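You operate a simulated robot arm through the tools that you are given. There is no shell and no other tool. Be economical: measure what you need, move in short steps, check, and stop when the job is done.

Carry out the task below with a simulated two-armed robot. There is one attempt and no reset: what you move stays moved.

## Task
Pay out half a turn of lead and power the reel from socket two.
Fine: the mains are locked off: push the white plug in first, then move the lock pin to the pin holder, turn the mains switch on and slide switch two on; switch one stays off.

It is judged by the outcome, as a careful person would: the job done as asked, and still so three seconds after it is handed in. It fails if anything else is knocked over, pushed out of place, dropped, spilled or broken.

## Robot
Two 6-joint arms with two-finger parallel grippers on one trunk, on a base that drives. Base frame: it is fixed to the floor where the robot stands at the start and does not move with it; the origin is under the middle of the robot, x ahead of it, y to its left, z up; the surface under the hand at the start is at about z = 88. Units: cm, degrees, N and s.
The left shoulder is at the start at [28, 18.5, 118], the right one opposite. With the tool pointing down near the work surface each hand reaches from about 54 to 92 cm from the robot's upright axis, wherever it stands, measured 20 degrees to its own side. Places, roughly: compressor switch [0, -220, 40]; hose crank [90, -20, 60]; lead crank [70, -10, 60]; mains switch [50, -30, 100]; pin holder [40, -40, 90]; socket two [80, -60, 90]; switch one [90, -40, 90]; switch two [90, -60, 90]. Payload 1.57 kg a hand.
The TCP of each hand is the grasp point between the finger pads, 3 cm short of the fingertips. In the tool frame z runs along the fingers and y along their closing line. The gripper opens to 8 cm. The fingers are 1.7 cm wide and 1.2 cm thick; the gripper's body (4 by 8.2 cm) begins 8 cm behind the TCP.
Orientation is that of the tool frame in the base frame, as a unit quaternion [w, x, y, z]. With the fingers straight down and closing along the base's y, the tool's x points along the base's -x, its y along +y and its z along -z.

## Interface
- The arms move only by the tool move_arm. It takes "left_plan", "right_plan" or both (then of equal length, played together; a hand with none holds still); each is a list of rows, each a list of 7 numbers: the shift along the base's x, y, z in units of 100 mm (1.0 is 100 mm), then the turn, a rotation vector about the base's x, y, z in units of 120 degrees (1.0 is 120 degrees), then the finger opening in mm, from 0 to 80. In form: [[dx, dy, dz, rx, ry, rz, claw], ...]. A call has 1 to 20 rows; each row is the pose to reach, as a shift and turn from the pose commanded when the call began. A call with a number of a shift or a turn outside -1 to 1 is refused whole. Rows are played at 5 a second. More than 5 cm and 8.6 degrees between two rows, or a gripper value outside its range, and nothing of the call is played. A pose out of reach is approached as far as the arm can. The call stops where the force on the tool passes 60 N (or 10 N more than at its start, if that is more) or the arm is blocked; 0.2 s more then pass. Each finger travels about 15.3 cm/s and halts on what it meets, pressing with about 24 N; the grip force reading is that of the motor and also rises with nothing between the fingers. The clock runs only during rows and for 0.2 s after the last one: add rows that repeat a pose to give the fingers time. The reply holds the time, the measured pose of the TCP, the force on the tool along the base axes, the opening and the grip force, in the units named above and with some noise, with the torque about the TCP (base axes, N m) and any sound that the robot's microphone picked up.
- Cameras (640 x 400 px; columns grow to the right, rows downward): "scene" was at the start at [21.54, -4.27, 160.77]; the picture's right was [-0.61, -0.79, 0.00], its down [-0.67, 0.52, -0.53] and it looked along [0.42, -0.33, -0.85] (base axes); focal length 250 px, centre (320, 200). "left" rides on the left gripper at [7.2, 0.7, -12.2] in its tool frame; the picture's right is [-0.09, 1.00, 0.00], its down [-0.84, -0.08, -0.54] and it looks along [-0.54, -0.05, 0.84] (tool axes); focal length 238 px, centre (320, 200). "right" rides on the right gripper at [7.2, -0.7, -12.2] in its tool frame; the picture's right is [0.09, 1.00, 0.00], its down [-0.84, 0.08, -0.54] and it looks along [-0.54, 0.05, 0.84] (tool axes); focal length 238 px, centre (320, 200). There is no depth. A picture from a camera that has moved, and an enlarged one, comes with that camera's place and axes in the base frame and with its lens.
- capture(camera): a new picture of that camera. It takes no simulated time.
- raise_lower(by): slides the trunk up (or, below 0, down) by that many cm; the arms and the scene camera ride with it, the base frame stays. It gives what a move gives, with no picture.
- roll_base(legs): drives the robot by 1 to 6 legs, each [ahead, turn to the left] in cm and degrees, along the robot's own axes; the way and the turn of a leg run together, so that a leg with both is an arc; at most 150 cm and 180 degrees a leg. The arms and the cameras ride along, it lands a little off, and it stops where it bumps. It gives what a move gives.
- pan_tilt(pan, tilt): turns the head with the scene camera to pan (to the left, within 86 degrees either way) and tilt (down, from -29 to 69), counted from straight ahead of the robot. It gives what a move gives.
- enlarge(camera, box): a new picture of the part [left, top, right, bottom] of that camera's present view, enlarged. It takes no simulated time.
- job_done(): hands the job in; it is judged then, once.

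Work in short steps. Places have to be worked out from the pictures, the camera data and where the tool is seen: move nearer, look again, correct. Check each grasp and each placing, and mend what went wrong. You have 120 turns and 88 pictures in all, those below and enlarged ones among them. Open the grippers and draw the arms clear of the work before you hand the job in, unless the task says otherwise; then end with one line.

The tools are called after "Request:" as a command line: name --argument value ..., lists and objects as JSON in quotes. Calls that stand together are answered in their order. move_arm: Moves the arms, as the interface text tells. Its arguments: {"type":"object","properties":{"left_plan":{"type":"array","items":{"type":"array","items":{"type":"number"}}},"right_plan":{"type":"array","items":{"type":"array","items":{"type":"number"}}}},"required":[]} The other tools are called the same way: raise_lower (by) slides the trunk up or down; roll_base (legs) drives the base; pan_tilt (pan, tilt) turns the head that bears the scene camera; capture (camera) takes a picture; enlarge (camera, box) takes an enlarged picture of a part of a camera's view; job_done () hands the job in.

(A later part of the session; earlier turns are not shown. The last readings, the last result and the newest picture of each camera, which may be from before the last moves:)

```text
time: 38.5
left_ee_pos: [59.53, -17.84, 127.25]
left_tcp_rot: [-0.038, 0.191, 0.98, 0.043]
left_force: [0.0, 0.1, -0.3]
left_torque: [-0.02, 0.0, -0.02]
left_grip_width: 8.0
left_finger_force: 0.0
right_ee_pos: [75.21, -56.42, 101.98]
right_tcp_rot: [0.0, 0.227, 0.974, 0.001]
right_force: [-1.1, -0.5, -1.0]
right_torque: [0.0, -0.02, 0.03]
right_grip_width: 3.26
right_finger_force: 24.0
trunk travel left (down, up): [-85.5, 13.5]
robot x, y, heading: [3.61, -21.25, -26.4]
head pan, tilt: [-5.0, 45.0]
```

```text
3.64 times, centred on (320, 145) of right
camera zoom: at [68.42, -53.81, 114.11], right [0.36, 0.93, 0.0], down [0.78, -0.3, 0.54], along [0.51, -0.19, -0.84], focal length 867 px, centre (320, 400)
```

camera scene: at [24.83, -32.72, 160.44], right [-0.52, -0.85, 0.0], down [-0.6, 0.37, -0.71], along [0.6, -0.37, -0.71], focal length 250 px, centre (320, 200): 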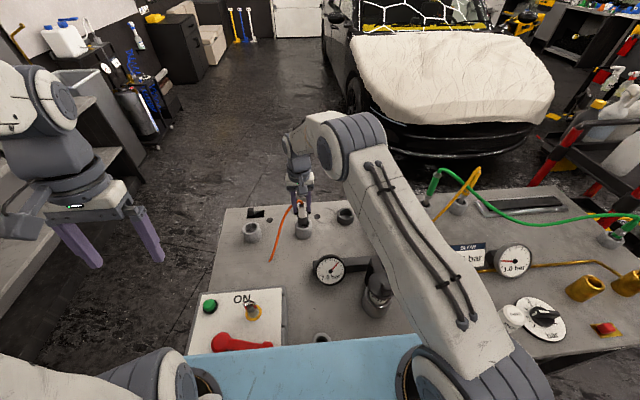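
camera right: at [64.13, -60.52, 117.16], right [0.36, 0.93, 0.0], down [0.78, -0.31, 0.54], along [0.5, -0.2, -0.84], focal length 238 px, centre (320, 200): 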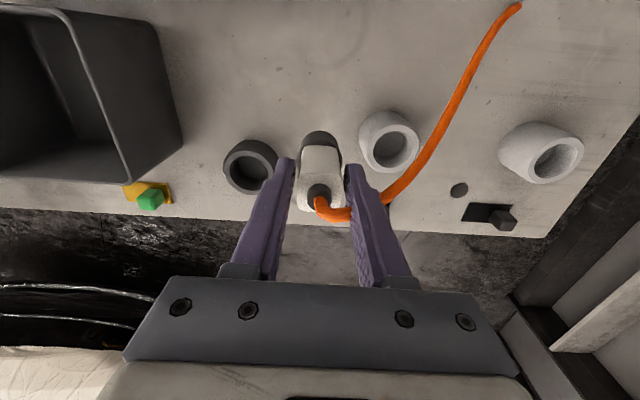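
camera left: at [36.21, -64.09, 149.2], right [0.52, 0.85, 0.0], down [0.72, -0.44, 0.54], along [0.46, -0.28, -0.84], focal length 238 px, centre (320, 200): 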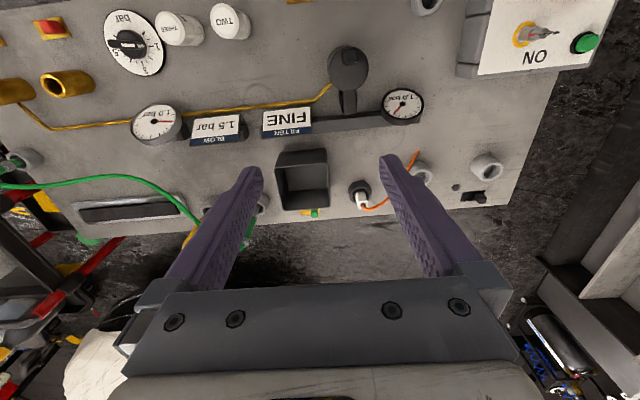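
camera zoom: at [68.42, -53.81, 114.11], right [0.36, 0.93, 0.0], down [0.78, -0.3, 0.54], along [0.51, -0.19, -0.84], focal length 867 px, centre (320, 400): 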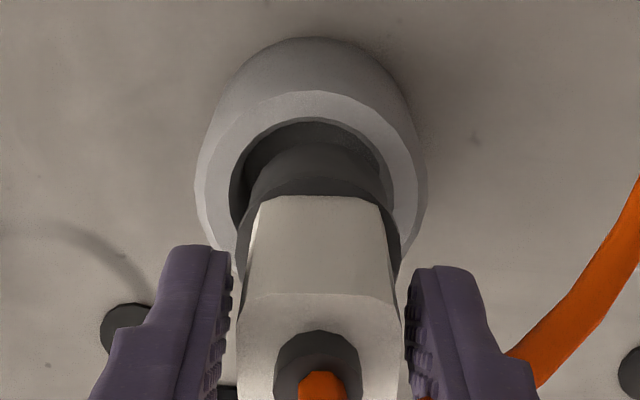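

Both views now say only a 0.2 cm sideways shift to the right is needed. Apply it and lower gently.

Request:
move_arm --right_plan '[[-0.009, -0.019, 0, 0, 0, 0, 0], [-0.009, -0.019, -0.1, 0, 0, 0, 0], [-0.009, -0.019, -0.2, 0, 0, 0, 0], [-0.009, -0.019, -0.2, 0, 0, 0, 0]]'

Request:
enlarge --camera "scene" --box '[285, 190, 335, 240]'

```text
time: 39.5
left_ee_pos: [59.45, -17.84, 127.32]
left_tcp_rot: [-0.039, 0.191, 0.98, 0.043]
left_force: [0.1, -0.4, -0.8]
left_torque: [-0.02, -0.01, 0.01]
left_grip_width: 7.99
left_finger_force: 0.1
right_ee_pos: [75.01, -56.64, 99.88]
right_tcp_rot: [0.001, 0.227, 0.974, 0.002]
right_force: [0.2, 0.1, -0.6]
right_torque: [0.01, 0.0, -0.04]
right_grip_width: 3.24
right_finger_force: 24.4
trunk travel left (down, up): [-85.5, 13.5]
robot x, y, heading: [3.32, -21.5, -26.3]
head pan, tilt: [-5.0, 45.0]
```

```text
8.00 times, centred on (310, 215) of scene
camera zoom: at [24.84, -32.72, 160.44], right [-0.52, -0.85, 0.0], down [-0.6, 0.37, -0.71], along [0.6, -0.37, -0.71], focal length 2003 px, centre (400, 80)
```

zoom: 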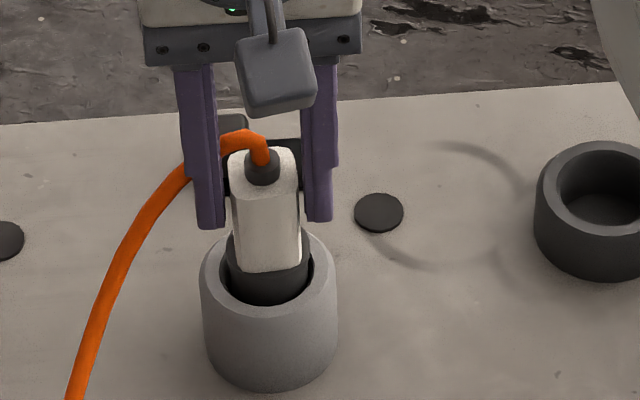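

The nose is inside the socket, no force. Push on down until it seats.

Request:
move_arm --right_plan '[[0, 0, -0.1, 0, 0, 0, 0], [0, 0, -0.2, 0, 0, 0, 0], [0, 0, -0.3, 0, 0, 0, 0], [0, 0, -0.38, 0, 0, 0, 0], [0, 0, -0.42, 0, 0, 0, 0], [0, 0, -0.42, 0, 0, 0, 0]]'

Request:
enlarge --camera "scene" --box '[285, 190, 335, 240]'

```text
time: 40.9
left_ee_pos: [59.41, -17.7, 127.49]
left_tcp_rot: [-0.038, 0.19, 0.98, 0.043]
left_force: [0.5, 0.1, -0.7]
left_torque: [-0.01, 0.02, -0.01]
left_grip_width: 8.01
left_finger_force: 0.0
right_ee_pos: [75.06, -56.61, 96.03]
right_tcp_rot: [0.004, 0.227, 0.974, 0.001]
right_force: [-2.4, -0.2, 34.5]
right_torque: [-0.55, 0.62, 0.01]
right_grip_width: 3.25
right_finger_force: 24.3
trunk travel left (down, up): [-85.5, 13.5]
robot x, y, heading: [3.35, -21.22, -26.6]
head pan, tilt: [-5.0, 45.0]
```

```text
8.00 times, centred on (310, 215) of scene
camera zoom: at [24.66, -32.64, 160.5], right [-0.52, -0.85, 0.0], down [-0.6, 0.37, -0.71], along [0.61, -0.37, -0.71], focal length 2003 px, centre (400, 80)
```

zoom: 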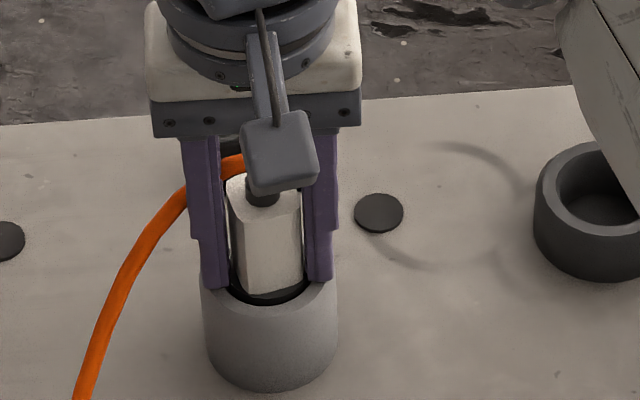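

34 N: either seated or fingertips on the rim. Regrip 0.9 cm higher and push again to be sure it is seated.

Request:
move_arm --right_plan '[[0, 0, 0, 0, 0, 0, 45], [0, 0, 0, 0, 0, 0, 45], [0, 0, 0.09, 0, 0, 0, 45], [0, 0, 0.09, 0, 0, 0, 0], [0, 0, 0.09, 0, 0, 0, 0], [0, 0, 0.09, 0, 0, 0, 0]]'

Request:
move_arm --right_plan '[[0, 0, -0.02, 0, 0, 0, 0], [0, 0, -0.04, 0, 0, 0, 0], [0, 0, -0.06, 0, 0, 0, 0], [0, 0, -0.06, 0, 0, 0, 0]]'

Request:
enlarge --camera "scene" --box '[285, 190, 335, 240]'

```text
time: 42.3
left_ee_pos: [59.51, -17.78, 127.33]
left_tcp_rot: [-0.039, 0.19, 0.98, 0.043]
left_force: [0.2, -0.7, -0.2]
left_torque: [-0.02, 0.01, -0.04]
left_grip_width: 8.02
left_finger_force: 0.0
right_ee_pos: [75.0, -56.62, 96.41]
right_tcp_rot: [0.002, 0.227, 0.974, -0.001]
right_force: [-1.0, 1.0, -0.4]
right_torque: [-0.02, 0.02, 0.0]
right_grip_width: 3.25
right_finger_force: 24.4
trunk travel left (down, up): [-85.5, 13.5]
robot x, y, heading: [3.39, -21.33, -26.4]
head pan, tilt: [-5.0, 45.0]
```

```text
time: 43.3
left_ee_pos: [59.53, -17.83, 127.32]
left_tcp_rot: [-0.038, 0.19, 0.98, 0.044]
left_force: [0.0, -0.1, -0.6]
left_torque: [0.0, 0.0, 0.01]
left_grip_width: 7.98
left_finger_force: 0.1
right_ee_pos: [74.92, -56.47, 96.09]
right_tcp_rot: [0.002, 0.226, 0.974, 0.001]
right_force: [-4.5, -0.6, 15.5]
right_torque: [-0.03, 0.33, -0.01]
right_grip_width: 3.23
right_finger_force: 23.9
trunk travel left (down, up): [-85.5, 13.5]
robot x, y, heading: [3.49, -21.64, -26.0]
head pan, tilt: [-5.0, 45.0]
```

```text
8.00 times, centred on (310, 215) of scene
camera zoom: at [24.74, -32.69, 160.48], right [-0.52, -0.85, 0.0], down [-0.6, 0.37, -0.71], along [0.6, -0.37, -0.71], focal length 2003 px, centre (400, 80)
```

zoom: 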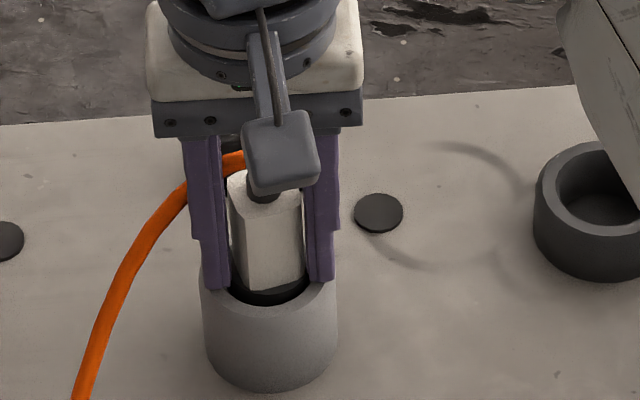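

Regrip higher still (about 1.3 cm) and push once more, so the fingertips clearly can't touch the rim.

Request:
move_arm --right_plan '[[0, 0, 0.02, 0, 0, 0, 45], [0, 0, 0.05, 0, 0, 0, 45], [0, 0, 0.16, 0, 0, 0, 45], [0, 0, 0.16, 0, 0, 0, 0], [0, 0, 0.16, 0, 0, 0, 0], [0, 0, 0.16, 0, 0, 0, 0]]'

Request:
move_arm --right_plan '[[0, 0, -0.03, 0, 0, 0, 0], [0, 0, -0.06, 0, 0, 0, 0], [0, 0, -0.09, 0, 0, 0, 0], [0, 0, -0.09, 0, 0, 0, 0]]'

Request:
enlarge --camera "scene" --box '[285, 190, 335, 240]'

```text
time: 44.7
left_ee_pos: [59.52, -17.72, 127.32]
left_tcp_rot: [-0.038, 0.19, 0.98, 0.043]
left_force: [0.0, 1.2, 0.6]
left_torque: [0.02, 0.0, 0.02]
left_grip_width: 7.99
left_finger_force: 0.0
right_ee_pos: [75.1, -56.69, 97.42]
right_tcp_rot: [0.001, 0.226, 0.974, 0.002]
right_force: [0.5, -0.3, 0.0]
right_torque: [0.01, -0.04, 0.03]
right_grip_width: 3.25
right_finger_force: 23.8
trunk travel left (down, up): [-85.5, 13.5]
robot x, y, heading: [3.51, -21.55, -26.4]
head pan, tilt: [-5.0, 45.0]
```

```text
time: 45.7
left_ee_pos: [59.43, -17.71, 127.32]
left_tcp_rot: [-0.038, 0.191, 0.98, 0.044]
left_force: [0.3, 0.9, 0.0]
left_torque: [-0.01, -0.02, -0.02]
left_grip_width: 8.01
left_finger_force: 0.0
right_ee_pos: [75.06, -56.55, 96.84]
right_tcp_rot: [0.004, 0.227, 0.974, 0.002]
right_force: [1.2, -5.6, 18.0]
right_torque: [-0.37, -0.1, -0.02]
right_grip_width: 3.25
right_finger_force: 24.0
trunk travel left (down, up): [-85.5, 13.5]
robot x, y, heading: [3.96, -21.71, -26.2]
head pan, tilt: [-5.0, 45.0]
```

```text
8.00 times, centred on (310, 215) of scene
camera zoom: at [24.75, -32.7, 160.46], right [-0.52, -0.85, 0.0], down [-0.6, 0.37, -0.71], along [0.6, -0.37, -0.71], focal length 2003 px, centre (400, 80)
```

zoom: 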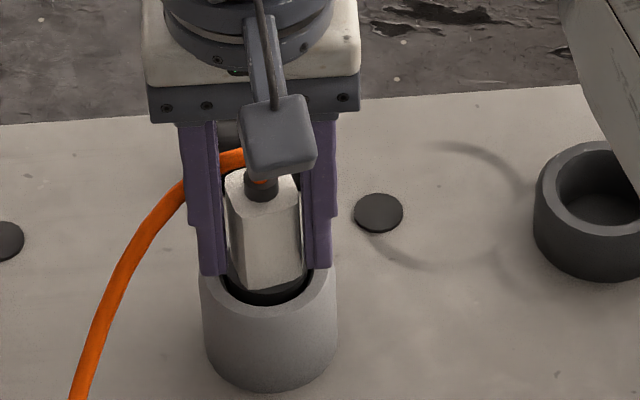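

The plug resists at 18 N without moving. One firmer push to confirm it is at the bottom.

Request:
move_arm --right_plan '[[0, 0, -0.04, 0, 0, 0, 0], [0, 0, -0.06, 0, 0, 0, 0], [0, 0, -0.06, 0, 0, 0, 0]]'

Request:
enlarge --camera "right" --box '[230, 90, 410, 230]'

```text
time: 46.5
left_ee_pos: [59.42, -17.84, 127.34]
left_tcp_rot: [-0.037, 0.19, 0.98, 0.043]
left_force: [-0.5, 0.5, 0.6]
left_torque: [0.0, -0.01, -0.02]
left_grip_width: 8.0
left_finger_force: 0.2
right_ee_pos: [74.99, -56.53, 96.12]
right_tcp_rot: [0.001, 0.226, 0.974, 0.001]
right_force: [-0.7, -1.1, 19.3]
right_torque: [-0.1, 0.09, 0.04]
right_grip_width: 3.26
right_finger_force: 23.6
trunk travel left (down, up): [-85.5, 13.5]
robot x, y, heading: [3.32, -21.65, -26.5]
head pan, tilt: [-5.0, 45.0]
```

```text
2.86 times, centred on (320, 160) of right
camera zoom: at [68.25, -53.97, 108.28], right [0.36, 0.93, 0.0], down [0.78, -0.3, 0.54], along [0.51, -0.19, -0.84], focal length 681 px, centre (320, 314)
```

zoom: 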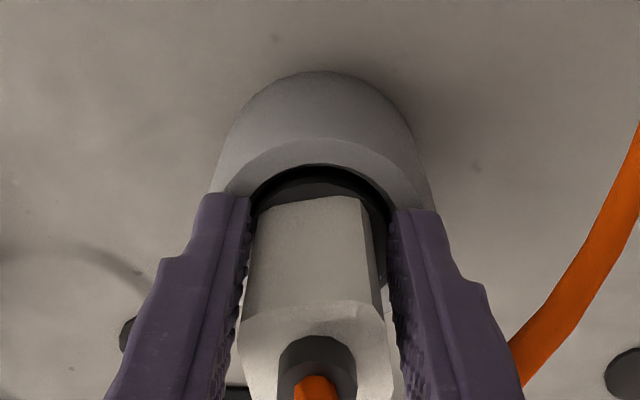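

The body seems to have slid up in the grip, so it is not fully in. Release, lift, and look at its true height.

Request:
move_arm --right_plan '[[0, 0, 0, 0, 0, 0, 50], [0, 0, 0, 0, 0, 0, 50], [0, 0, 0.3, 0, 0, 0, 50], [0, 0, 0.7, 0, 0, 0, 50], [-0.1, 0.05, 1.0, 0, 0, 0, 50], [-0.1, 0.05, 1.0, 0, 0, 0, 50]]'

Request:
enlarge --camera "right" --box '[230, 70, 410, 210]'

Request:
enlarge --camera "scene" --box '[285, 190, 335, 240]'

```text
time: 47.9
left_ee_pos: [59.42, -17.74, 127.26]
left_tcp_rot: [-0.038, 0.19, 0.98, 0.042]
left_force: [-0.1, 0.3, 0.8]
left_torque: [0.01, -0.05, 0.0]
left_grip_width: 8.02
left_finger_force: 0.0
right_ee_pos: [73.62, -56.21, 106.06]
right_tcp_rot: [0.001, 0.226, 0.974, 0.001]
right_force: [0.0, 0.0, 0.2]
right_torque: [-0.02, 0.0, 0.05]
right_grip_width: 4.98
right_finger_force: 0.0
trunk travel left (down, up): [-85.5, 13.5]
robot x, y, heading: [3.33, -21.49, -26.3]
head pan, tilt: [-5.0, 45.0]
```

```text
2.86 times, centred on (320, 140) of right
camera zoom: at [66.95, -53.64, 118.25], right [0.36, 0.93, 0.0], down [0.78, -0.3, 0.54], along [0.51, -0.19, -0.84], focal length 681 px, centre (320, 371)
```

zoom: 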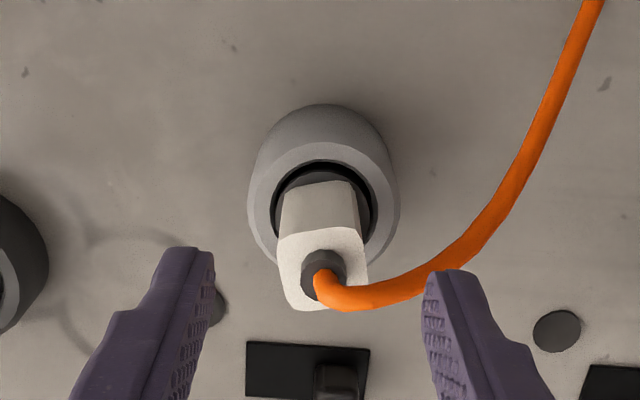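

```text
8.00 times, centred on (310, 215) of scene
camera zoom: at [24.81, -32.7, 160.45], right [-0.52, -0.85, 0.0], down [-0.6, 0.37, -0.71], along [0.6, -0.37, -0.71], focal length 2003 px, centre (400, 80)
```

zoom: 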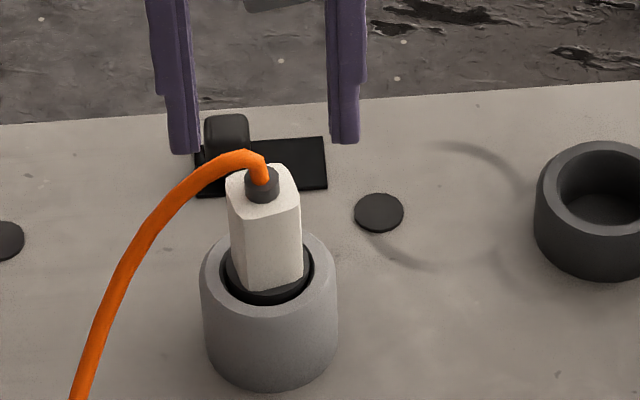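

I'll push from the top with the fingertips astride the cord boot; to keep the cord clear I turn the hand 90° so the fingers sit fore and aft.

Request:
move_arm --right_plan '[[0, 0, 0.1, 0, 0, 0.07, 50], [0, 0, 0.1, 0, 0, 0.14, 50], [0, 0, 0.1, 0, 0, 0.21, 50], [0, 0, 0.1, 0, 0, 0.28, 50], [0, 0, 0.1, 0, 0, 0.35, 50], [0, 0, 0.1, 0, 0, 0.42, 50], [0, 0, 0.1, 0, 0, 0.49, 50], [0, 0, 0.1, 0, 0, 0.56, 50], [0, 0, 0.1, 0, 0, 0.63, 50], [0, 0, 0.1, 0, 0, 0.7, 50], [0, 0, 0.1, 0, 0, 0.75, 50], [0, 0, 0.1, 0, 0, 0.75, 30]]'

Request:
capture --camera "right"

```text
time: 50.5
left_ee_pos: [59.48, -17.77, 127.3]
left_tcp_rot: [-0.039, 0.191, 0.98, 0.043]
left_force: [-0.2, -0.5, 0.2]
left_torque: [0.01, 0.01, -0.02]
left_grip_width: 7.97
left_finger_force: 0.0
right_ee_pos: [73.89, -56.2, 107.05]
right_tcp_rot: [0.0, -0.529, 0.849, 0.002]
right_force: [0.9, 0.0, -0.1]
right_torque: [0.01, -0.02, -0.03]
right_grip_width: 3.0
right_finger_force: 0.1
trunk travel left (down, up): [-85.5, 13.5]
robot x, y, heading: [3.32, -21.77, -26.4]
head pan, tilt: [-5.0, 45.0]
```

```text
51 pictures are left
camera right: at [71.42, -62.9, 119.24], right [-0.93, 0.36, 0.0], down [0.3, 0.78, 0.54], along [0.19, 0.51, -0.84], focal length 238 px, centre (320, 200)
```

right: 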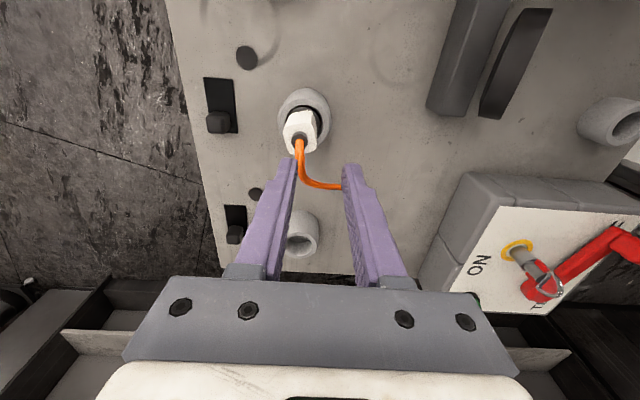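

Top of plug ≈ (75.5, -57.0, 97). Set the opening to 22 mm, centre over it and press down gradually.

Request:
move_arm --right_plan '[[0.16, -0.08, 0, 0, 0, 0, 23], [0.16, -0.08, -0.3, 0, 0, 0, 23], [0.16, -0.08, -0.55, 0, 0, 0, 23], [0.16, -0.08, -0.6, 0, 0, 0, 23], [0.16, -0.08, -0.65, 0, 0, 0, 23], [0.16, -0.08, -0.7, 0, 0, 0, 23], [0.16, -0.08, -0.75, 0, 0, 0, 23], [0.16, -0.08, -0.8, 0, 0, 0, 23], [0.16, -0.08, -0.84, 0, 0, 0, 23], [0.16, -0.08, -0.88, 0, 0, 0, 23]]'

Request:
enlarge --camera "scene" --box '[285, 190, 335, 240]'

```text
time: 51.7
left_ee_pos: [59.37, -17.82, 127.36]
left_tcp_rot: [-0.038, 0.19, 0.98, 0.043]
left_force: [0.4, 0.0, -0.1]
left_torque: [-0.04, -0.01, 0.01]
left_grip_width: 8.01
left_finger_force: 0.0
right_ee_pos: [75.76, -56.92, 101.64]
right_tcp_rot: [0.006, -0.529, 0.848, -0.005]
right_force: [-7.4, 1.7, 24.1]
right_torque: [0.22, 0.7, 0.06]
right_grip_width: 3.02
right_finger_force: 4.1
trunk travel left (down, up): [-85.5, 13.5]
robot x, y, heading: [3.84, -21.56, -26.4]
head pan, tilt: [-5.0, 45.0]
stopped in row 6 (right hand): the force on the tool passed its limit at 64 N (the readings are from after the stop); the commanded pose is now the measured one
```

```text
8.00 times, centred on (310, 215) of scene
camera zoom: at [24.67, -32.67, 160.46], right [-0.52, -0.85, 0.0], down [-0.6, 0.37, -0.71], along [0.6, -0.37, -0.71], focal length 2003 px, centre (400, 80)
```

zoom: 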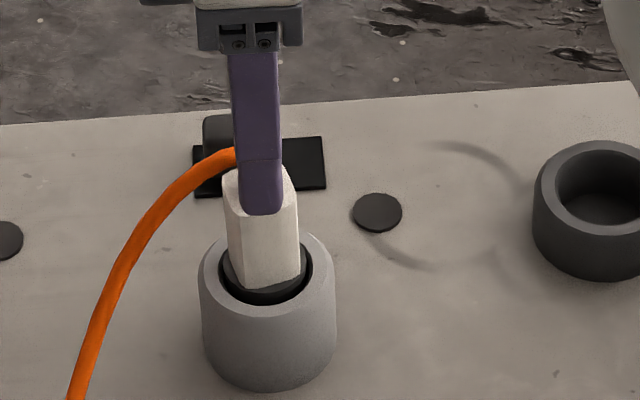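

64 N on top and it did not sink further; the body sits as deep in the rim as it did in its holder, so it is seated. Lift off, turn the hand back, and retract.

Request:
move_arm --right_plan '[[0, 0, 0.3, 0, 0, 0, 40], [0, 0, 0.7, 0, 0, -0.05, 40], [0, 0, 1.0, 0, 0, -0.12, 40], [0, 0, 1.0, 0, 0, -0.19, 40], [0, 0, 1.0, 0, 0, -0.26, 40], [0, 0, 1.0, 0, 0, -0.33, 40], [0, 0, 1.0, 0, 0, -0.4, 40], [0, 0, 1.0, 0, 0, -0.47, 40], [0, 0, 1.0, 0, 0, -0.54, 40], [0, 0, 1.0, 0, 0, -0.61, 40], [0, 0, 1.0, 0, 0, -0.68, 40], [0, 0, 1.0, 0, 0, -0.75, 40], [0, 0, 1.0, 0, 0, -0.75, 40]]' --left_plan '[[0, 0.1, 0, 0, 0, 0, 80], [0, 0.2, 0, 0, 0, 0, 80], [0, 0.3, 0, 0, 0, 0, 80], [0, 0.4, 0, 0, 0, 0, 80], [0, 0.5, 0, 0, 0, 0, 80], [0, 0.6, 0, 0, 0, 0, 80], [0, 0.7, 0, 0, 0, 0, 80], [0, 0.8, 0, 0, 0, 0, 80], [0, 0.9, 0, 0, 0, 0, 80], [0, 1.0, 0, 0, 0, 0, 80], [0, 1.0, 0, 0, 0, 0, 80], [0, 1.0, 0, 0, 0, 0, 80], [0, 1.0, 0, 0, 0, 0, 80]]'

Request:
roll_base --legs '[[-14, 0]]'

Request:
capture --camera "scene"

```text
time: 54.5
left_ee_pos: [59.41, -7.75, 127.41]
left_tcp_rot: [-0.039, 0.19, 0.98, 0.043]
left_force: [0.1, -0.5, 0.1]
left_torque: [0.0, 0.03, -0.02]
left_grip_width: 8.0
left_finger_force: 0.1
right_ee_pos: [76.02, -56.96, 111.41]
right_tcp_rot: [0.002, 0.227, 0.974, -0.005]
right_force: [0.2, -0.1, 0.7]
right_torque: [-0.03, 0.02, 0.01]
right_grip_width: 3.99
right_finger_force: 0.1
trunk travel left (down, up): [-85.5, 13.5]
robot x, y, heading: [3.45, -21.06, -26.5]
head pan, tilt: [-5.0, 45.0]
```

```text
time: 55.8
left_ee_pos: [46.61, -1.72, 127.25]
left_tcp_rot: [-0.039, 0.192, 0.98, 0.044]
left_force: [-0.1, -0.5, 0.5]
left_torque: [0.01, 0.02, -0.02]
left_grip_width: 7.99
left_finger_force: 0.0
right_ee_pos: [63.04, -50.66, 111.37]
right_tcp_rot: [0.003, 0.227, 0.974, -0.006]
right_force: [-0.1, 0.1, 0.2]
right_torque: [0.04, 0.03, 0.02]
right_grip_width: 4.01
right_finger_force: 0.0
trunk travel left (down, up): [-85.5, 13.5]
robot x, y, heading: [-9.28, -15.08, -26.4]
head pan, tilt: [-5.0, 45.0]
```

```text
49 pictures are left
camera scene: at [11.94, -26.38, 160.44], right [-0.52, -0.85, 0.0], down [-0.6, 0.37, -0.71], along [0.6, -0.37, -0.71], focal length 250 px, centre (320, 200)
```

scene: 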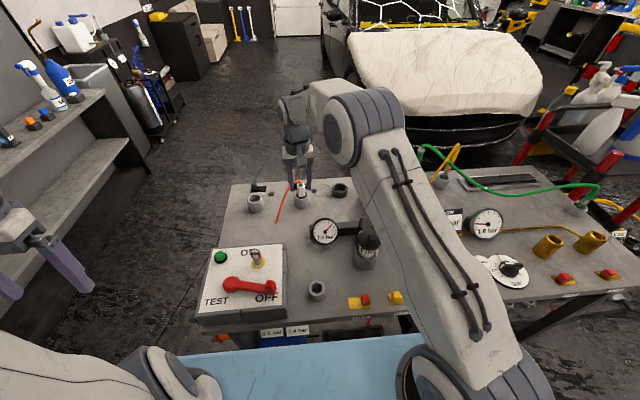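

Good overview. Enlarge the mains box with pin and pin holder.

Request:
enlarge --camera "scene" --box '[190, 170, 350, 330]'

```text
2.50 times, centred on (270, 250) of scene
camera zoom: at [11.94, -26.38, 160.44], right [-0.52, -0.85, 0.0], down [-0.6, 0.37, -0.71], along [0.6, -0.37, -0.71], focal length 626 px, centre (445, 75)
```

zoom: 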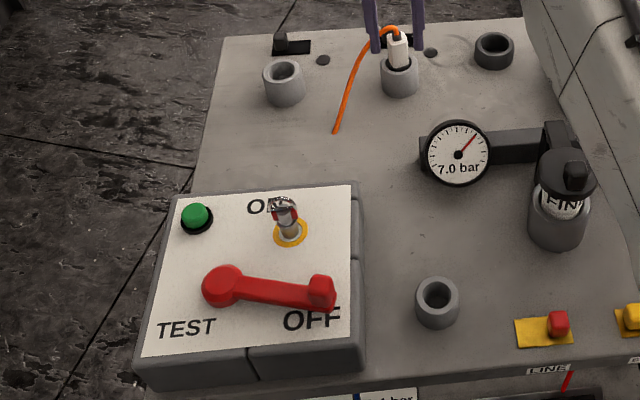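

Pin base ≈ (54.6, -31.3, 95), top ≈ z 101; holder cup near (40,-43). I bring the right hand near the pin for a close look.

Request:
move_arm --right_plan '[[-0.2, 0.35, 0.15, 0, 0, 0, 60], [-0.4, 0.7, 0.3, 0, 0, 0, 60], [-0.5, 1.0, 0.3, 0, 0, 0, 60], [-0.5, 1.0, 0.3, 0, 0, 0, 60]]'

Request:
move_arm --right_plan '[[-0.2, 0.35, 0.0, 0, 0, 0, 60], [-0.4, 0.7, 0, 0, 0, 0, 60], [-0.6, 0.95, 0, 0, 0, 0, 60], [-0.6, 0.95, 0, 0, 0, 0, 60]]'

Request:
capture --camera "right"

```text
time: 56.8
left_ee_pos: [46.68, -1.6, 127.16]
left_tcp_rot: [-0.038, 0.191, 0.98, 0.043]
left_force: [0.5, 1.2, 0.5]
left_torque: [-0.01, 0.03, 0.01]
left_grip_width: 8.02
left_finger_force: 0.1
right_ee_pos: [58.09, -40.43, 114.38]
right_tcp_rot: [0.002, 0.227, 0.974, -0.005]
right_force: [-0.8, -0.6, 0.6]
right_torque: [0.04, 0.01, -0.03]
right_grip_width: 6.01
right_finger_force: 0.0
trunk travel left (down, up): [-85.5, 13.5]
robot x, y, heading: [-9.7, -15.12, -26.3]
head pan, tilt: [-5.0, 45.0]
```

```text
time: 57.8
left_ee_pos: [46.62, -1.54, 127.25]
left_tcp_rot: [-0.037, 0.191, 0.98, 0.043]
left_force: [-0.7, 0.7, 0.3]
left_torque: [0.01, -0.03, -0.01]
left_grip_width: 7.99
left_finger_force: 0.1
right_ee_pos: [51.86, -31.41, 114.24]
right_tcp_rot: [0.002, 0.227, 0.974, -0.004]
right_force: [-1.0, 0.2, 0.6]
right_torque: [0.01, 0.0, 0.02]
right_grip_width: 6.02
right_finger_force: 0.1
trunk travel left (down, up): [-85.5, 13.5]
robot x, y, heading: [-9.35, -15.08, -26.3]
head pan, tilt: [-5.0, 45.0]
```

```text
47 pictures are left
camera right: at [45.23, -28.76, 126.41], right [0.36, 0.93, -0.01], down [0.78, -0.3, 0.55], along [0.51, -0.2, -0.84], focal length 238 px, centre (320, 200)
```

right: 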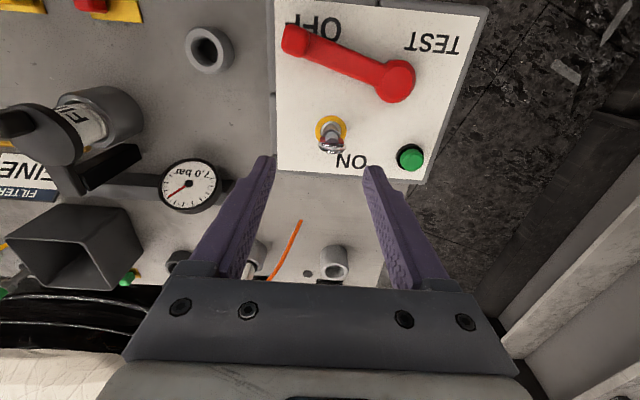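

Request:
enlarge --camera "right" --box '[280, 90, 380, 170]'

```text
5.00 times, centred on (330, 130) of right
camera zoom: at [45.23, -28.76, 126.41], right [0.36, 0.93, -0.01], down [0.78, -0.3, 0.55], along [0.51, -0.2, -0.84], focal length 1192 px, centre (270, 550)
```

zoom: 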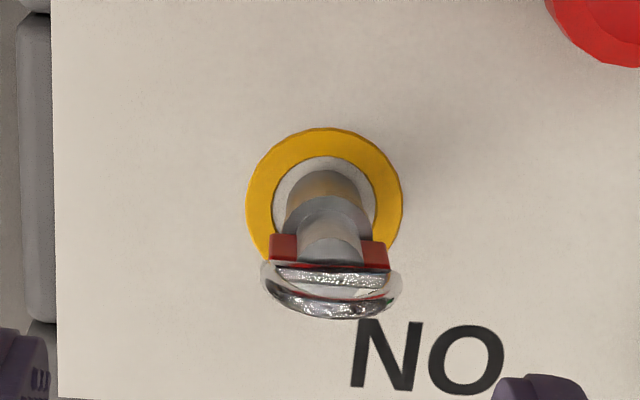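

The pin is a 2 cm shaft with collar and an upright loop. I'll grip the shaft fore-and-aft: turn the hand 90° above the pin at (54.65, -31.2).

Request:
move_arm --right_plan '[[0.03, 0, 0, 0, 0, 0.07, 60], [0.06, 0, 0, 0, 0, 0.14, 60], [0.1, 0, 0, 0, 0, 0.21, 60], [0.14, 0.01, 0, 0, 0, 0.28, 60], [0.18, 0.02, 0, 0, 0, 0.35, 60], [0.22, 0.02, 0, 0, 0, 0.42, 60], [0.25, 0.02, 0, 0, 0, 0.49, 60], [0.28, 0.02, 0, 0, 0, 0.56, 60], [0.28, 0.02, 0, 0, 0, 0.63, 60], [0.28, 0.02, -0.2, 0, 0, 0.7, 60], [0.28, 0.02, -0.5, 0, 0, 0.75, 60], [0.28, 0.02, -0.8, 0, 0, 0.75, 50], [0.28, 0.02, -0.8, 0, 0, 0.75, 50]]'

Request:
enlarge --camera "right" --box '[230, 80, 410, 220]'

Request:
enlarge --camera "scene" --box '[200, 210, 300, 290]'

```text
time: 60.6
left_ee_pos: [46.59, -1.5, 127.3]
left_tcp_rot: [-0.04, 0.191, 0.98, 0.044]
left_force: [0.0, 0.0, 0.8]
left_torque: [0.02, 0.0, -0.04]
left_grip_width: 8.0
left_finger_force: 0.0
right_ee_pos: [54.74, -31.25, 106.06]
right_tcp_rot: [0.004, -0.528, 0.849, -0.003]
right_force: [-0.2, -0.7, -0.1]
right_torque: [-0.01, 0.01, 0.0]
right_grip_width: 5.02
right_finger_force: 0.1
trunk travel left (down, up): [-85.5, 13.5]
robot x, y, heading: [-9.51, -14.92, -26.5]
head pan, tilt: [-5.0, 45.0]
```

```text
2.86 times, centred on (320, 150) of right
camera zoom: at [52.12, -37.97, 118.19], right [-0.93, 0.36, -0.01], down [0.3, 0.78, 0.55], along [0.2, 0.51, -0.84], focal length 681 px, centre (320, 343)
```

zoom: 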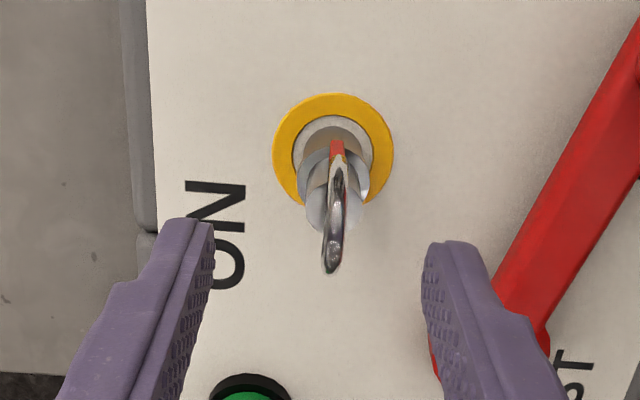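

```text
5.00 times, centred on (250, 250) of scene
camera zoom: at [11.92, -26.37, 160.44], right [-0.52, -0.85, 0.0], down [-0.6, 0.37, -0.71], along [0.6, -0.37, -0.71], focal length 1252 px, centre (670, -50)
```

zoom: 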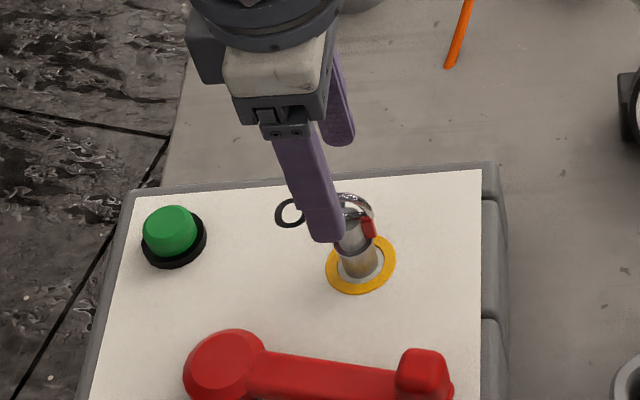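

Pin axis ≈ (54.4, -31.05). Descend to z≈99 and close.

Request:
move_arm --right_plan '[[-0.034, 0.02, -0.2, 0, 0, 0, 50], [-0.034, 0.02, -0.5, 0, 0, 0, 50], [-0.034, 0.02, -0.7, 0, 0, 0, 50], [-0.034, 0.02, -0.7, 0, 0, 0, 50]]'

Request:
enlarge --camera "scene" --box '[200, 210, 300, 290]'

```text
time: 61.6
left_ee_pos: [46.61, -1.64, 127.38]
left_tcp_rot: [-0.038, 0.191, 0.98, 0.044]
left_force: [-0.8, 0.2, 0.3]
left_torque: [0.03, -0.01, 0.02]
left_grip_width: 8.01
left_finger_force: 0.0
right_ee_pos: [54.54, -30.78, 99.48]
right_tcp_rot: [0.006, -0.528, 0.849, -0.002]
right_force: [0.4, -0.2, -0.1]
right_torque: [0.03, -0.02, 0.0]
right_grip_width: 5.02
right_finger_force: 0.0
trunk travel left (down, up): [-85.5, 13.5]
robot x, y, heading: [-9.3, -14.87, -26.3]
head pan, tilt: [-5.0, 45.0]
```

```text
5.00 times, centred on (250, 250) of scene
camera zoom: at [11.91, -26.36, 160.44], right [-0.52, -0.85, 0.0], down [-0.6, 0.37, -0.71], along [0.6, -0.37, -0.71], focal length 1252 px, centre (670, -50)
```

zoom: 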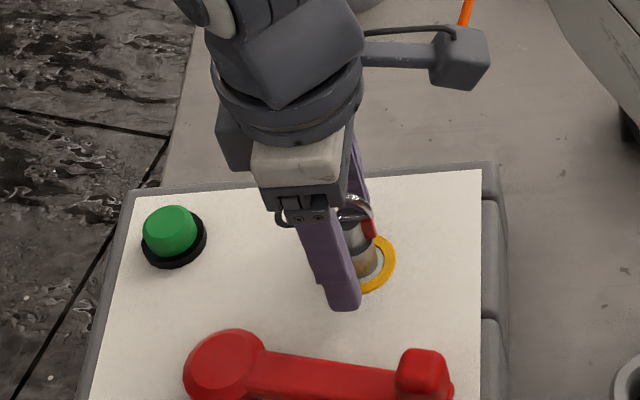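

Alignment is fine within 0.3 cm. Small trim and close.

Request:
move_arm --right_plan '[[-0.01, -0.025, -0.04, 0, 0, 0, 50], [-0.01, -0.025, -0.04, 0, 0, 0, 25], [-0.01, -0.025, -0.04, 0, 0, 0, 0], [-0.01, -0.025, -0.04, 0, 0, 0, 0], [-0.01, -0.025, -0.04, 0, 0, 0, 0]]'

```text
time: 62.8
left_ee_pos: [46.65, -1.54, 127.23]
left_tcp_rot: [-0.038, 0.192, 0.98, 0.044]
left_force: [-0.7, -0.2, -1.0]
left_torque: [0.01, -0.03, 0.04]
left_grip_width: 8.0
left_finger_force: 0.1
right_ee_pos: [54.38, -31.07, 99.05]
right_tcp_rot: [0.004, -0.528, 0.849, -0.002]
right_force: [0.3, 0.7, 0.1]
right_torque: [0.01, 0.03, -0.01]
right_grip_width: 1.89
right_finger_force: 23.8
trunk travel left (down, up): [-85.5, 13.5]
robot x, y, heading: [-9.82, -15.03, -26.4]
head pan, tilt: [-5.0, 45.0]
```

Gripped at 1.89 cm. Pull straight up.

Request:
move_arm --right_plan '[[0, 0, 0.15, 0, 0, 0, 0], [0, 0, 0.35, 0, 0, 0, 0], [0, 0, 0.6, 0, 0, 0, 0], [0, 0, 0.9, 0, 0, 0, 0], [0, 0, 0.9, 0, 0, 0, 0]]'

Request:
enlarge --camera "scene" --box '[190, 170, 350, 330]'

```text
time: 64.0
left_ee_pos: [46.64, -1.47, 127.25]
left_tcp_rot: [-0.037, 0.191, 0.98, 0.043]
left_force: [-0.9, -0.1, -0.4]
left_torque: [-0.01, 0.01, 0.04]
left_grip_width: 7.97
left_finger_force: 0.1
right_ee_pos: [54.59, -30.98, 108.01]
right_tcp_rot: [0.006, -0.528, 0.849, -0.003]
right_force: [-0.4, 0.5, -0.6]
right_torque: [0.03, 0.02, 0.03]
right_grip_width: 1.89
right_finger_force: 23.8
trunk travel left (down, up): [-85.5, 13.5]
robot x, y, heading: [-9.91, -14.99, -26.5]
head pan, tilt: [-5.0, 45.0]
```

```text
2.50 times, centred on (270, 250) of scene
camera zoom: at [11.89, -26.36, 160.44], right [-0.52, -0.85, 0.0], down [-0.6, 0.37, -0.71], along [0.6, -0.37, -0.71], focal length 626 px, centre (445, 75)
```

zoom: 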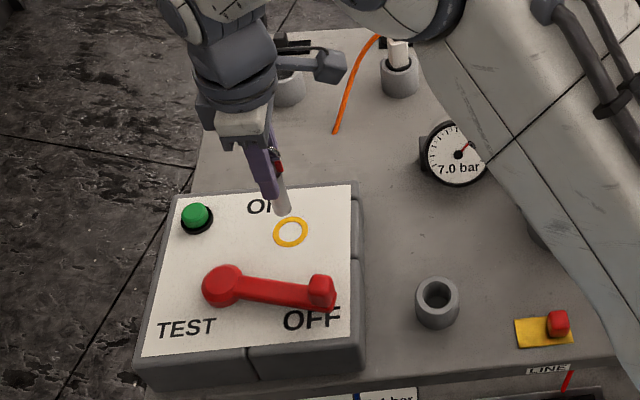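

Pin is out, its lower end ~9 cm below the TCP. Carry it high over to the holder cup at ≈ (40.4, -42.9).

Request:
move_arm --right_plan '[[0, 0, 0.4, 0, 0, 0, 0], [-0.3, -0.25, 0.4, 0, 0, 0, 0], [-0.6, -0.5, 0.4, 0, 0, 0, 0], [-0.9, -0.75, 0.4, 0, 0, 0, 0], [-1.0, -0.9, 0.4, 0, 0, 0, 0], [-1.0, -0.9, 0.4, 0, 0, 0, 0]]'

Request:
move_arm --right_plan '[[-0.2, -0.14, 0, 0, 0, 0, 0], [-0.42, -0.29, 0, 0, 0, 0, 0], [-0.42, -0.29, -0.4, 0, 0, 0, 0], [-0.42, -0.29, -0.6, 0, 0, 0, 0], [-0.42, -0.29, -0.6, 0, 0, 0, 0]]'

Request:
enlarge --camera "scene" --box '[270, 230, 370, 310]'

Request:
enlarge --camera "right" --box '[230, 40, 410, 180]'

```text
time: 65.4
left_ee_pos: [46.64, -1.65, 127.26]
left_tcp_rot: [-0.038, 0.191, 0.98, 0.044]
left_force: [0.6, -0.2, 0.0]
left_torque: [0.03, 0.02, -0.02]
left_grip_width: 8.0
left_finger_force: 0.0
right_ee_pos: [44.46, -40.11, 111.77]
right_tcp_rot: [0.005, -0.528, 0.849, -0.002]
right_force: [-0.2, 0.4, -0.6]
right_torque: [-0.02, -0.03, 0.03]
right_grip_width: 1.92
right_finger_force: 24.1
trunk travel left (down, up): [-85.5, 13.5]
robot x, y, heading: [-9.12, -14.93, -26.4]
head pan, tilt: [-5.0, 45.0]
```

```text
time: 66.6
left_ee_pos: [46.72, -1.62, 127.26]
left_tcp_rot: [-0.038, 0.191, 0.98, 0.044]
left_force: [0.6, 0.3, -0.4]
left_torque: [-0.01, 0.06, 0.0]
left_grip_width: 8.0
left_finger_force: 0.0
right_ee_pos: [39.94, -42.89, 105.77]
right_tcp_rot: [0.005, -0.527, 0.85, -0.003]
right_force: [0.7, 0.3, -2.5]
right_torque: [0.0, 0.01, 0.0]
right_grip_width: 1.9
right_finger_force: 23.9
trunk travel left (down, up): [-85.5, 13.5]
robot x, y, heading: [-9.53, -14.83, -26.5]
head pan, tilt: [-5.0, 45.0]
```

```text
5.00 times, centred on (320, 270) of scene
camera zoom: at [11.91, -26.37, 160.44], right [-0.52, -0.85, 0.0], down [-0.6, 0.37, -0.71], along [0.6, -0.37, -0.71], focal length 1252 px, centre (320, -150)
```

zoom: 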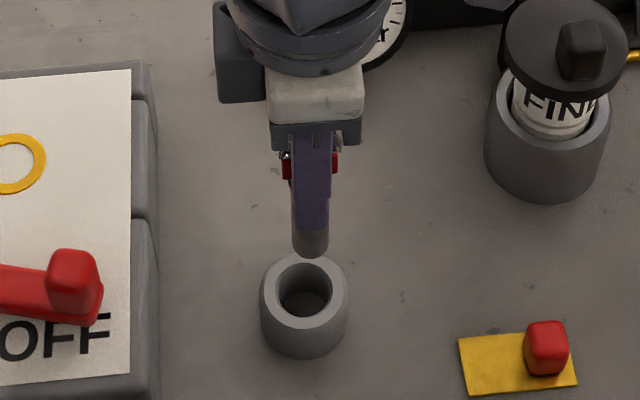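

```text
2.86 times, centred on (320, 110) of right
camera zoom: at [37.41, -49.67, 118.0], right [-0.93, 0.36, -0.01], down [0.3, 0.78, 0.55], along [0.2, 0.51, -0.84], focal length 681 px, centre (320, 457)
```

zoom: 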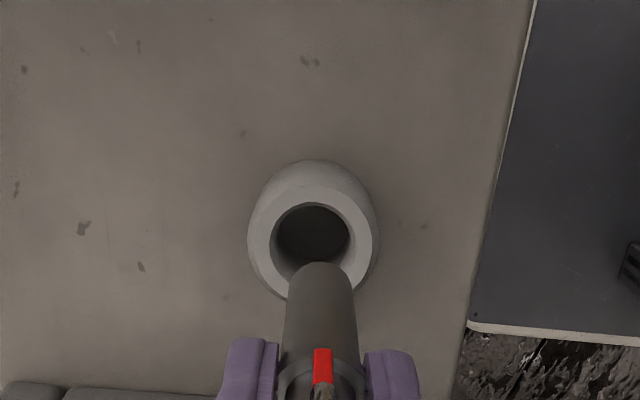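

Aligned within ~0.5 cm; trim to (40.4, -42.8) and lower.

Request:
move_arm --right_plan '[[0.046, 0.009, -0.1, 0, 0, 0, 0], [0.046, 0.009, -0.3, 0, 0, 0, 0], [0.046, 0.009, -0.5, 0, 0, 0, 0], [0.046, 0.009, -0.6, 0, 0, 0, 0], [0.046, 0.009, -0.6, 0, 0, 0, 0]]'

Request:
enlarge --camera "scene" --box '[270, 230, 370, 310]'

```text
time: 67.8
left_ee_pos: [46.69, -1.51, 127.38]
left_tcp_rot: [-0.039, 0.191, 0.98, 0.045]
left_force: [0.4, 1.1, -0.4]
left_torque: [0.0, 0.0, -0.02]
left_grip_width: 7.98
left_finger_force: 0.2
right_ee_pos: [40.82, -42.84, 99.66]
right_tcp_rot: [0.004, -0.527, 0.85, -0.002]
right_force: [0.3, -0.2, -1.3]
right_torque: [0.0, -0.02, 0.0]
right_grip_width: 1.89
right_finger_force: 24.1
trunk travel left (down, up): [-85.5, 13.5]
robot x, y, heading: [-9.02, -14.91, -26.2]
head pan, tilt: [-5.0, 45.0]
```

```text
5.00 times, centred on (320, 270) of scene
camera zoom: at [11.91, -26.37, 160.44], right [-0.52, -0.85, 0.0], down [-0.6, 0.37, -0.71], along [0.6, -0.37, -0.71], focal length 1252 px, centre (320, -150)
```

zoom: 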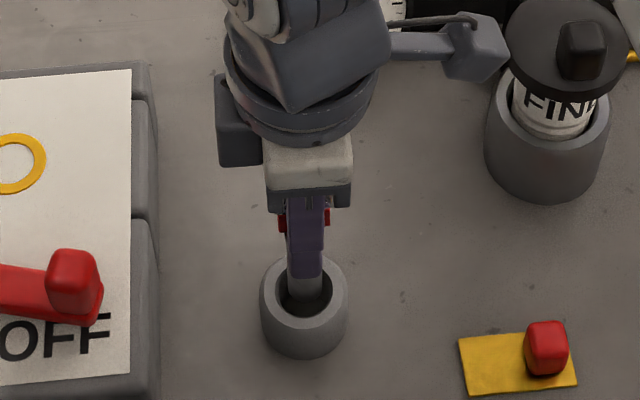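

Pin end is inside the cup. Lower on until it stands.

Request:
move_arm --right_plan '[[0, 0, -0.08, 0, 0, 0, 0], [0, 0, -0.16, 0, 0, 0, 0], [0, 0, -0.24, 0, 0, 0, 0], [0, 0, -0.32, 0, 0, 0, 0], [0, 0, -0.38, 0, 0, 0, 0]]'

Request:
enlarge --camera "scene" --box '[270, 230, 370, 310]'

```text
time: 69.0
left_ee_pos: [46.53, -1.54, 127.31]
left_tcp_rot: [-0.038, 0.191, 0.98, 0.044]
left_force: [0.0, -0.8, -0.7]
left_torque: [0.02, 0.02, 0.03]
left_grip_width: 7.98
left_finger_force: 0.0
right_ee_pos: [40.63, -42.81, 96.16]
right_tcp_rot: [0.006, -0.528, 0.849, -0.002]
right_force: [-2.9, 1.9, 16.9]
right_torque: [0.29, 0.45, -0.08]
right_grip_width: 1.93
right_finger_force: 24.1
trunk travel left (down, up): [-85.5, 13.5]
robot x, y, heading: [-9.46, -14.85, -26.3]
head pan, tilt: [-5.0, 45.0]
```

```text
5.00 times, centred on (320, 270) of scene
camera zoom: at [11.85, -26.34, 160.5], right [-0.52, -0.85, 0.0], down [-0.6, 0.37, -0.71], along [0.6, -0.37, -0.71], focal length 1252 px, centre (320, -150)
```

zoom: 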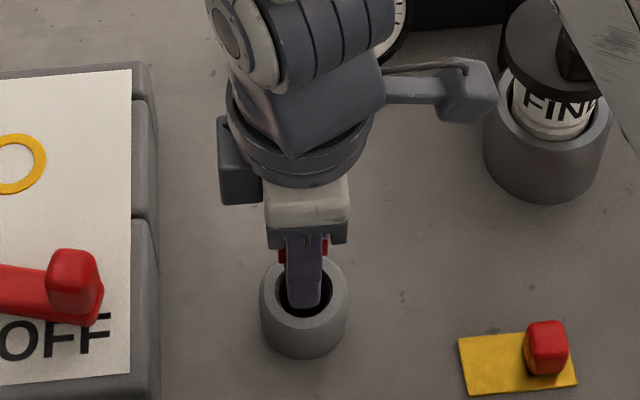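

It bears on the cup bottom. Release and lift clear, then check.

Request:
move_arm --right_plan '[[0, 0, 0.02, 0, 0, 0, 0], [0, 0, 0.02, 0, 0, 0, 30], [0, 0, 0.02, 0, 0, 0, 40], [0, 0, 0.25, 0, 0, 0, 45], [0, 0, 0.6, 0, 0, 0, 45], [0, 0, 1.0, 0, 0, 0, 45], [0, 0, 1.0, 0, 0, 0, 45]]'

Request:
enlarge --camera "scene" --box '[230, 230, 350, 330]'

```text
time: 70.6
left_ee_pos: [46.7, -1.51, 127.35]
left_tcp_rot: [-0.038, 0.191, 0.98, 0.044]
left_force: [0.3, 0.5, -0.1]
left_torque: [0.01, -0.03, 0.04]
left_grip_width: 8.0
left_finger_force: 0.0
right_ee_pos: [40.68, -42.67, 105.89]
right_tcp_rot: [0.005, -0.527, 0.85, -0.002]
right_force: [-0.1, 0.0, -0.3]
right_torque: [0.0, 0.01, 0.0]
right_grip_width: 4.48
right_finger_force: 0.0
trunk travel left (down, up): [-85.5, 13.5]
robot x, y, heading: [-9.63, -15.17, -26.3]
head pan, tilt: [-5.0, 45.0]
```

```text
4.00 times, centred on (290, 280) of scene
camera zoom: at [11.87, -26.36, 160.45], right [-0.52, -0.85, 0.0], down [-0.6, 0.37, -0.71], along [0.6, -0.37, -0.71], focal length 1002 px, centre (440, -120)
```

zoom: 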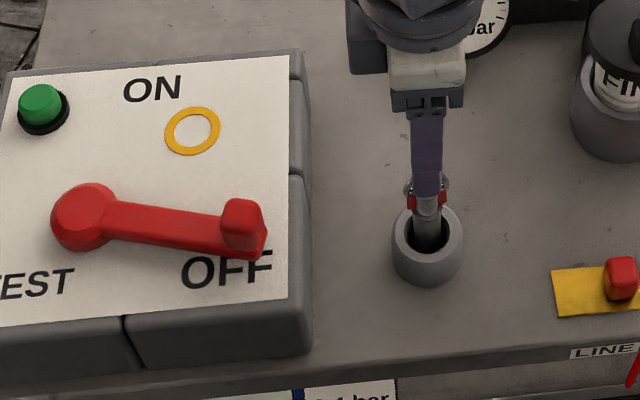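

Pin stands in its holder. Lever pivot ≈ (50.9,-22.7), knob ≈ (44.3,-31.2); ON is ~90° counter-clockwise. I roll back 6 cm for reach, close the fingers as a pusher and go to the trailing side of the knob.

Request:
roll_base --legs '[[-6, 0]]'

Request:
move_arm --right_plan '[[0, 0, 0.3, 0, 0, 0, 20], [0.2, 0.3, 0.3, 0, 0, 0, 0], [0.4, 0.6, 0.3, 0, 0, 0, 0], [0.5, 0.9, 0.3, 0, 0, 0, 0], [0.5, 0.9, 0.3, 0, 0, 0, 0]]'

Request:
enlarge --camera "scene" --box '[180, 210, 340, 330]'

```text
time: 71.6
left_ee_pos: [41.22, 1.17, 127.27]
left_tcp_rot: [-0.039, 0.19, 0.98, 0.044]
left_force: [0.0, 0.0, 0.5]
left_torque: [0.02, 0.01, 0.01]
left_grip_width: 8.01
left_finger_force: 0.0
right_ee_pos: [35.34, -40.01, 105.85]
right_tcp_rot: [0.004, -0.528, 0.849, -0.002]
right_force: [0.3, 0.0, -0.8]
right_torque: [0.01, 0.0, 0.03]
right_grip_width: 4.52
right_finger_force: 0.0
trunk travel left (down, up): [-85.5, 13.5]
robot x, y, heading: [-14.62, -12.38, -26.3]
head pan, tilt: [-5.0, 45.0]
```

```text
time: 72.8
left_ee_pos: [41.21, 1.14, 127.28]
left_tcp_rot: [-0.038, 0.19, 0.98, 0.043]
left_force: [-0.4, 0.3, 0.4]
left_torque: [0.02, -0.02, 0.0]
left_grip_width: 8.01
left_finger_force: 0.1
right_ee_pos: [40.29, -30.88, 108.58]
right_tcp_rot: [0.004, -0.527, 0.85, -0.002]
right_force: [0.6, 0.4, -0.4]
right_torque: [-0.03, 0.01, 0.01]
right_grip_width: 0.0
right_finger_force: 21.2
trunk travel left (down, up): [-85.5, 13.5]
robot x, y, heading: [-14.87, -12.03, -26.0]
head pan, tilt: [-5.0, 45.0]
```

```text
3.33 times, centred on (260, 270) of scene
camera zoom: at [6.49, -23.64, 160.44], right [-0.52, -0.85, 0.0], down [-0.6, 0.37, -0.71], along [0.6, -0.37, -0.71], focal length 835 px, centre (520, -33)
```

zoom: 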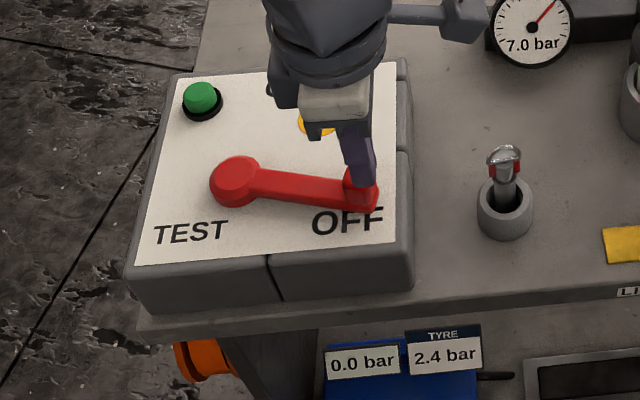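

Pin stands in its holder. Geometry confirmed. Move to (42.2,-29.1) and lower beside the knob.

Request:
move_arm --right_plan '[[0.19, 0.18, 0, 0, 0, 0, 0], [0.17, 0.2, -0.3, 0, 0, 0, 0], [0.17, 0.2, -0.6, 0, 0, 0, 0], [0.17, 0.2, -0.9, 0, 0, 0, 0], [0.17, 0.2, -0.9, 0, 0, 0, 0]]'

Request:
enlarge --camera "scene" --box '[180, 210, 340, 330]'

```text
time: 74.0
left_ee_pos: [41.21, 1.32, 127.28]
left_tcp_rot: [-0.039, 0.19, 0.98, 0.044]
left_force: [0.1, 0.6, -0.5]
left_torque: [0.01, 0.02, 0.02]
left_grip_width: 7.99
left_finger_force: 0.1
right_ee_pos: [41.9, -28.96, 99.86]
right_tcp_rot: [0.005, -0.528, 0.849, -0.002]
right_force: [0.0, 0.2, -0.5]
right_torque: [0.0, 0.02, 0.03]
right_grip_width: 0.02
right_finger_force: 22.1
trunk travel left (down, up): [-85.5, 13.5]
robot x, y, heading: [-14.76, -12.3, -26.5]
head pan, tilt: [-5.0, 45.0]
```

```text
3.33 times, centred on (260, 270) of scene
camera zoom: at [6.51, -23.66, 160.44], right [-0.52, -0.85, 0.0], down [-0.6, 0.37, -0.71], along [0.6, -0.37, -0.71], focal length 835 px, centre (520, -33)
```

zoom: 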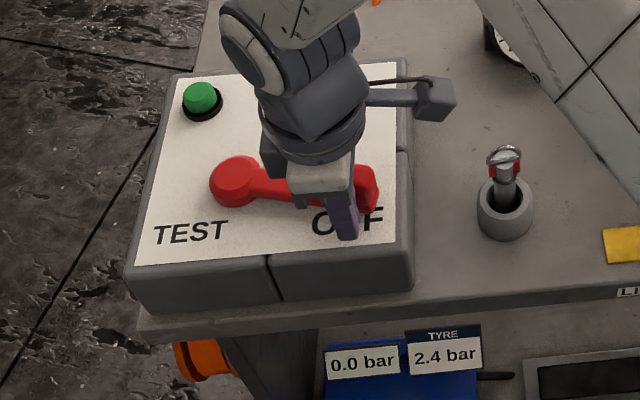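

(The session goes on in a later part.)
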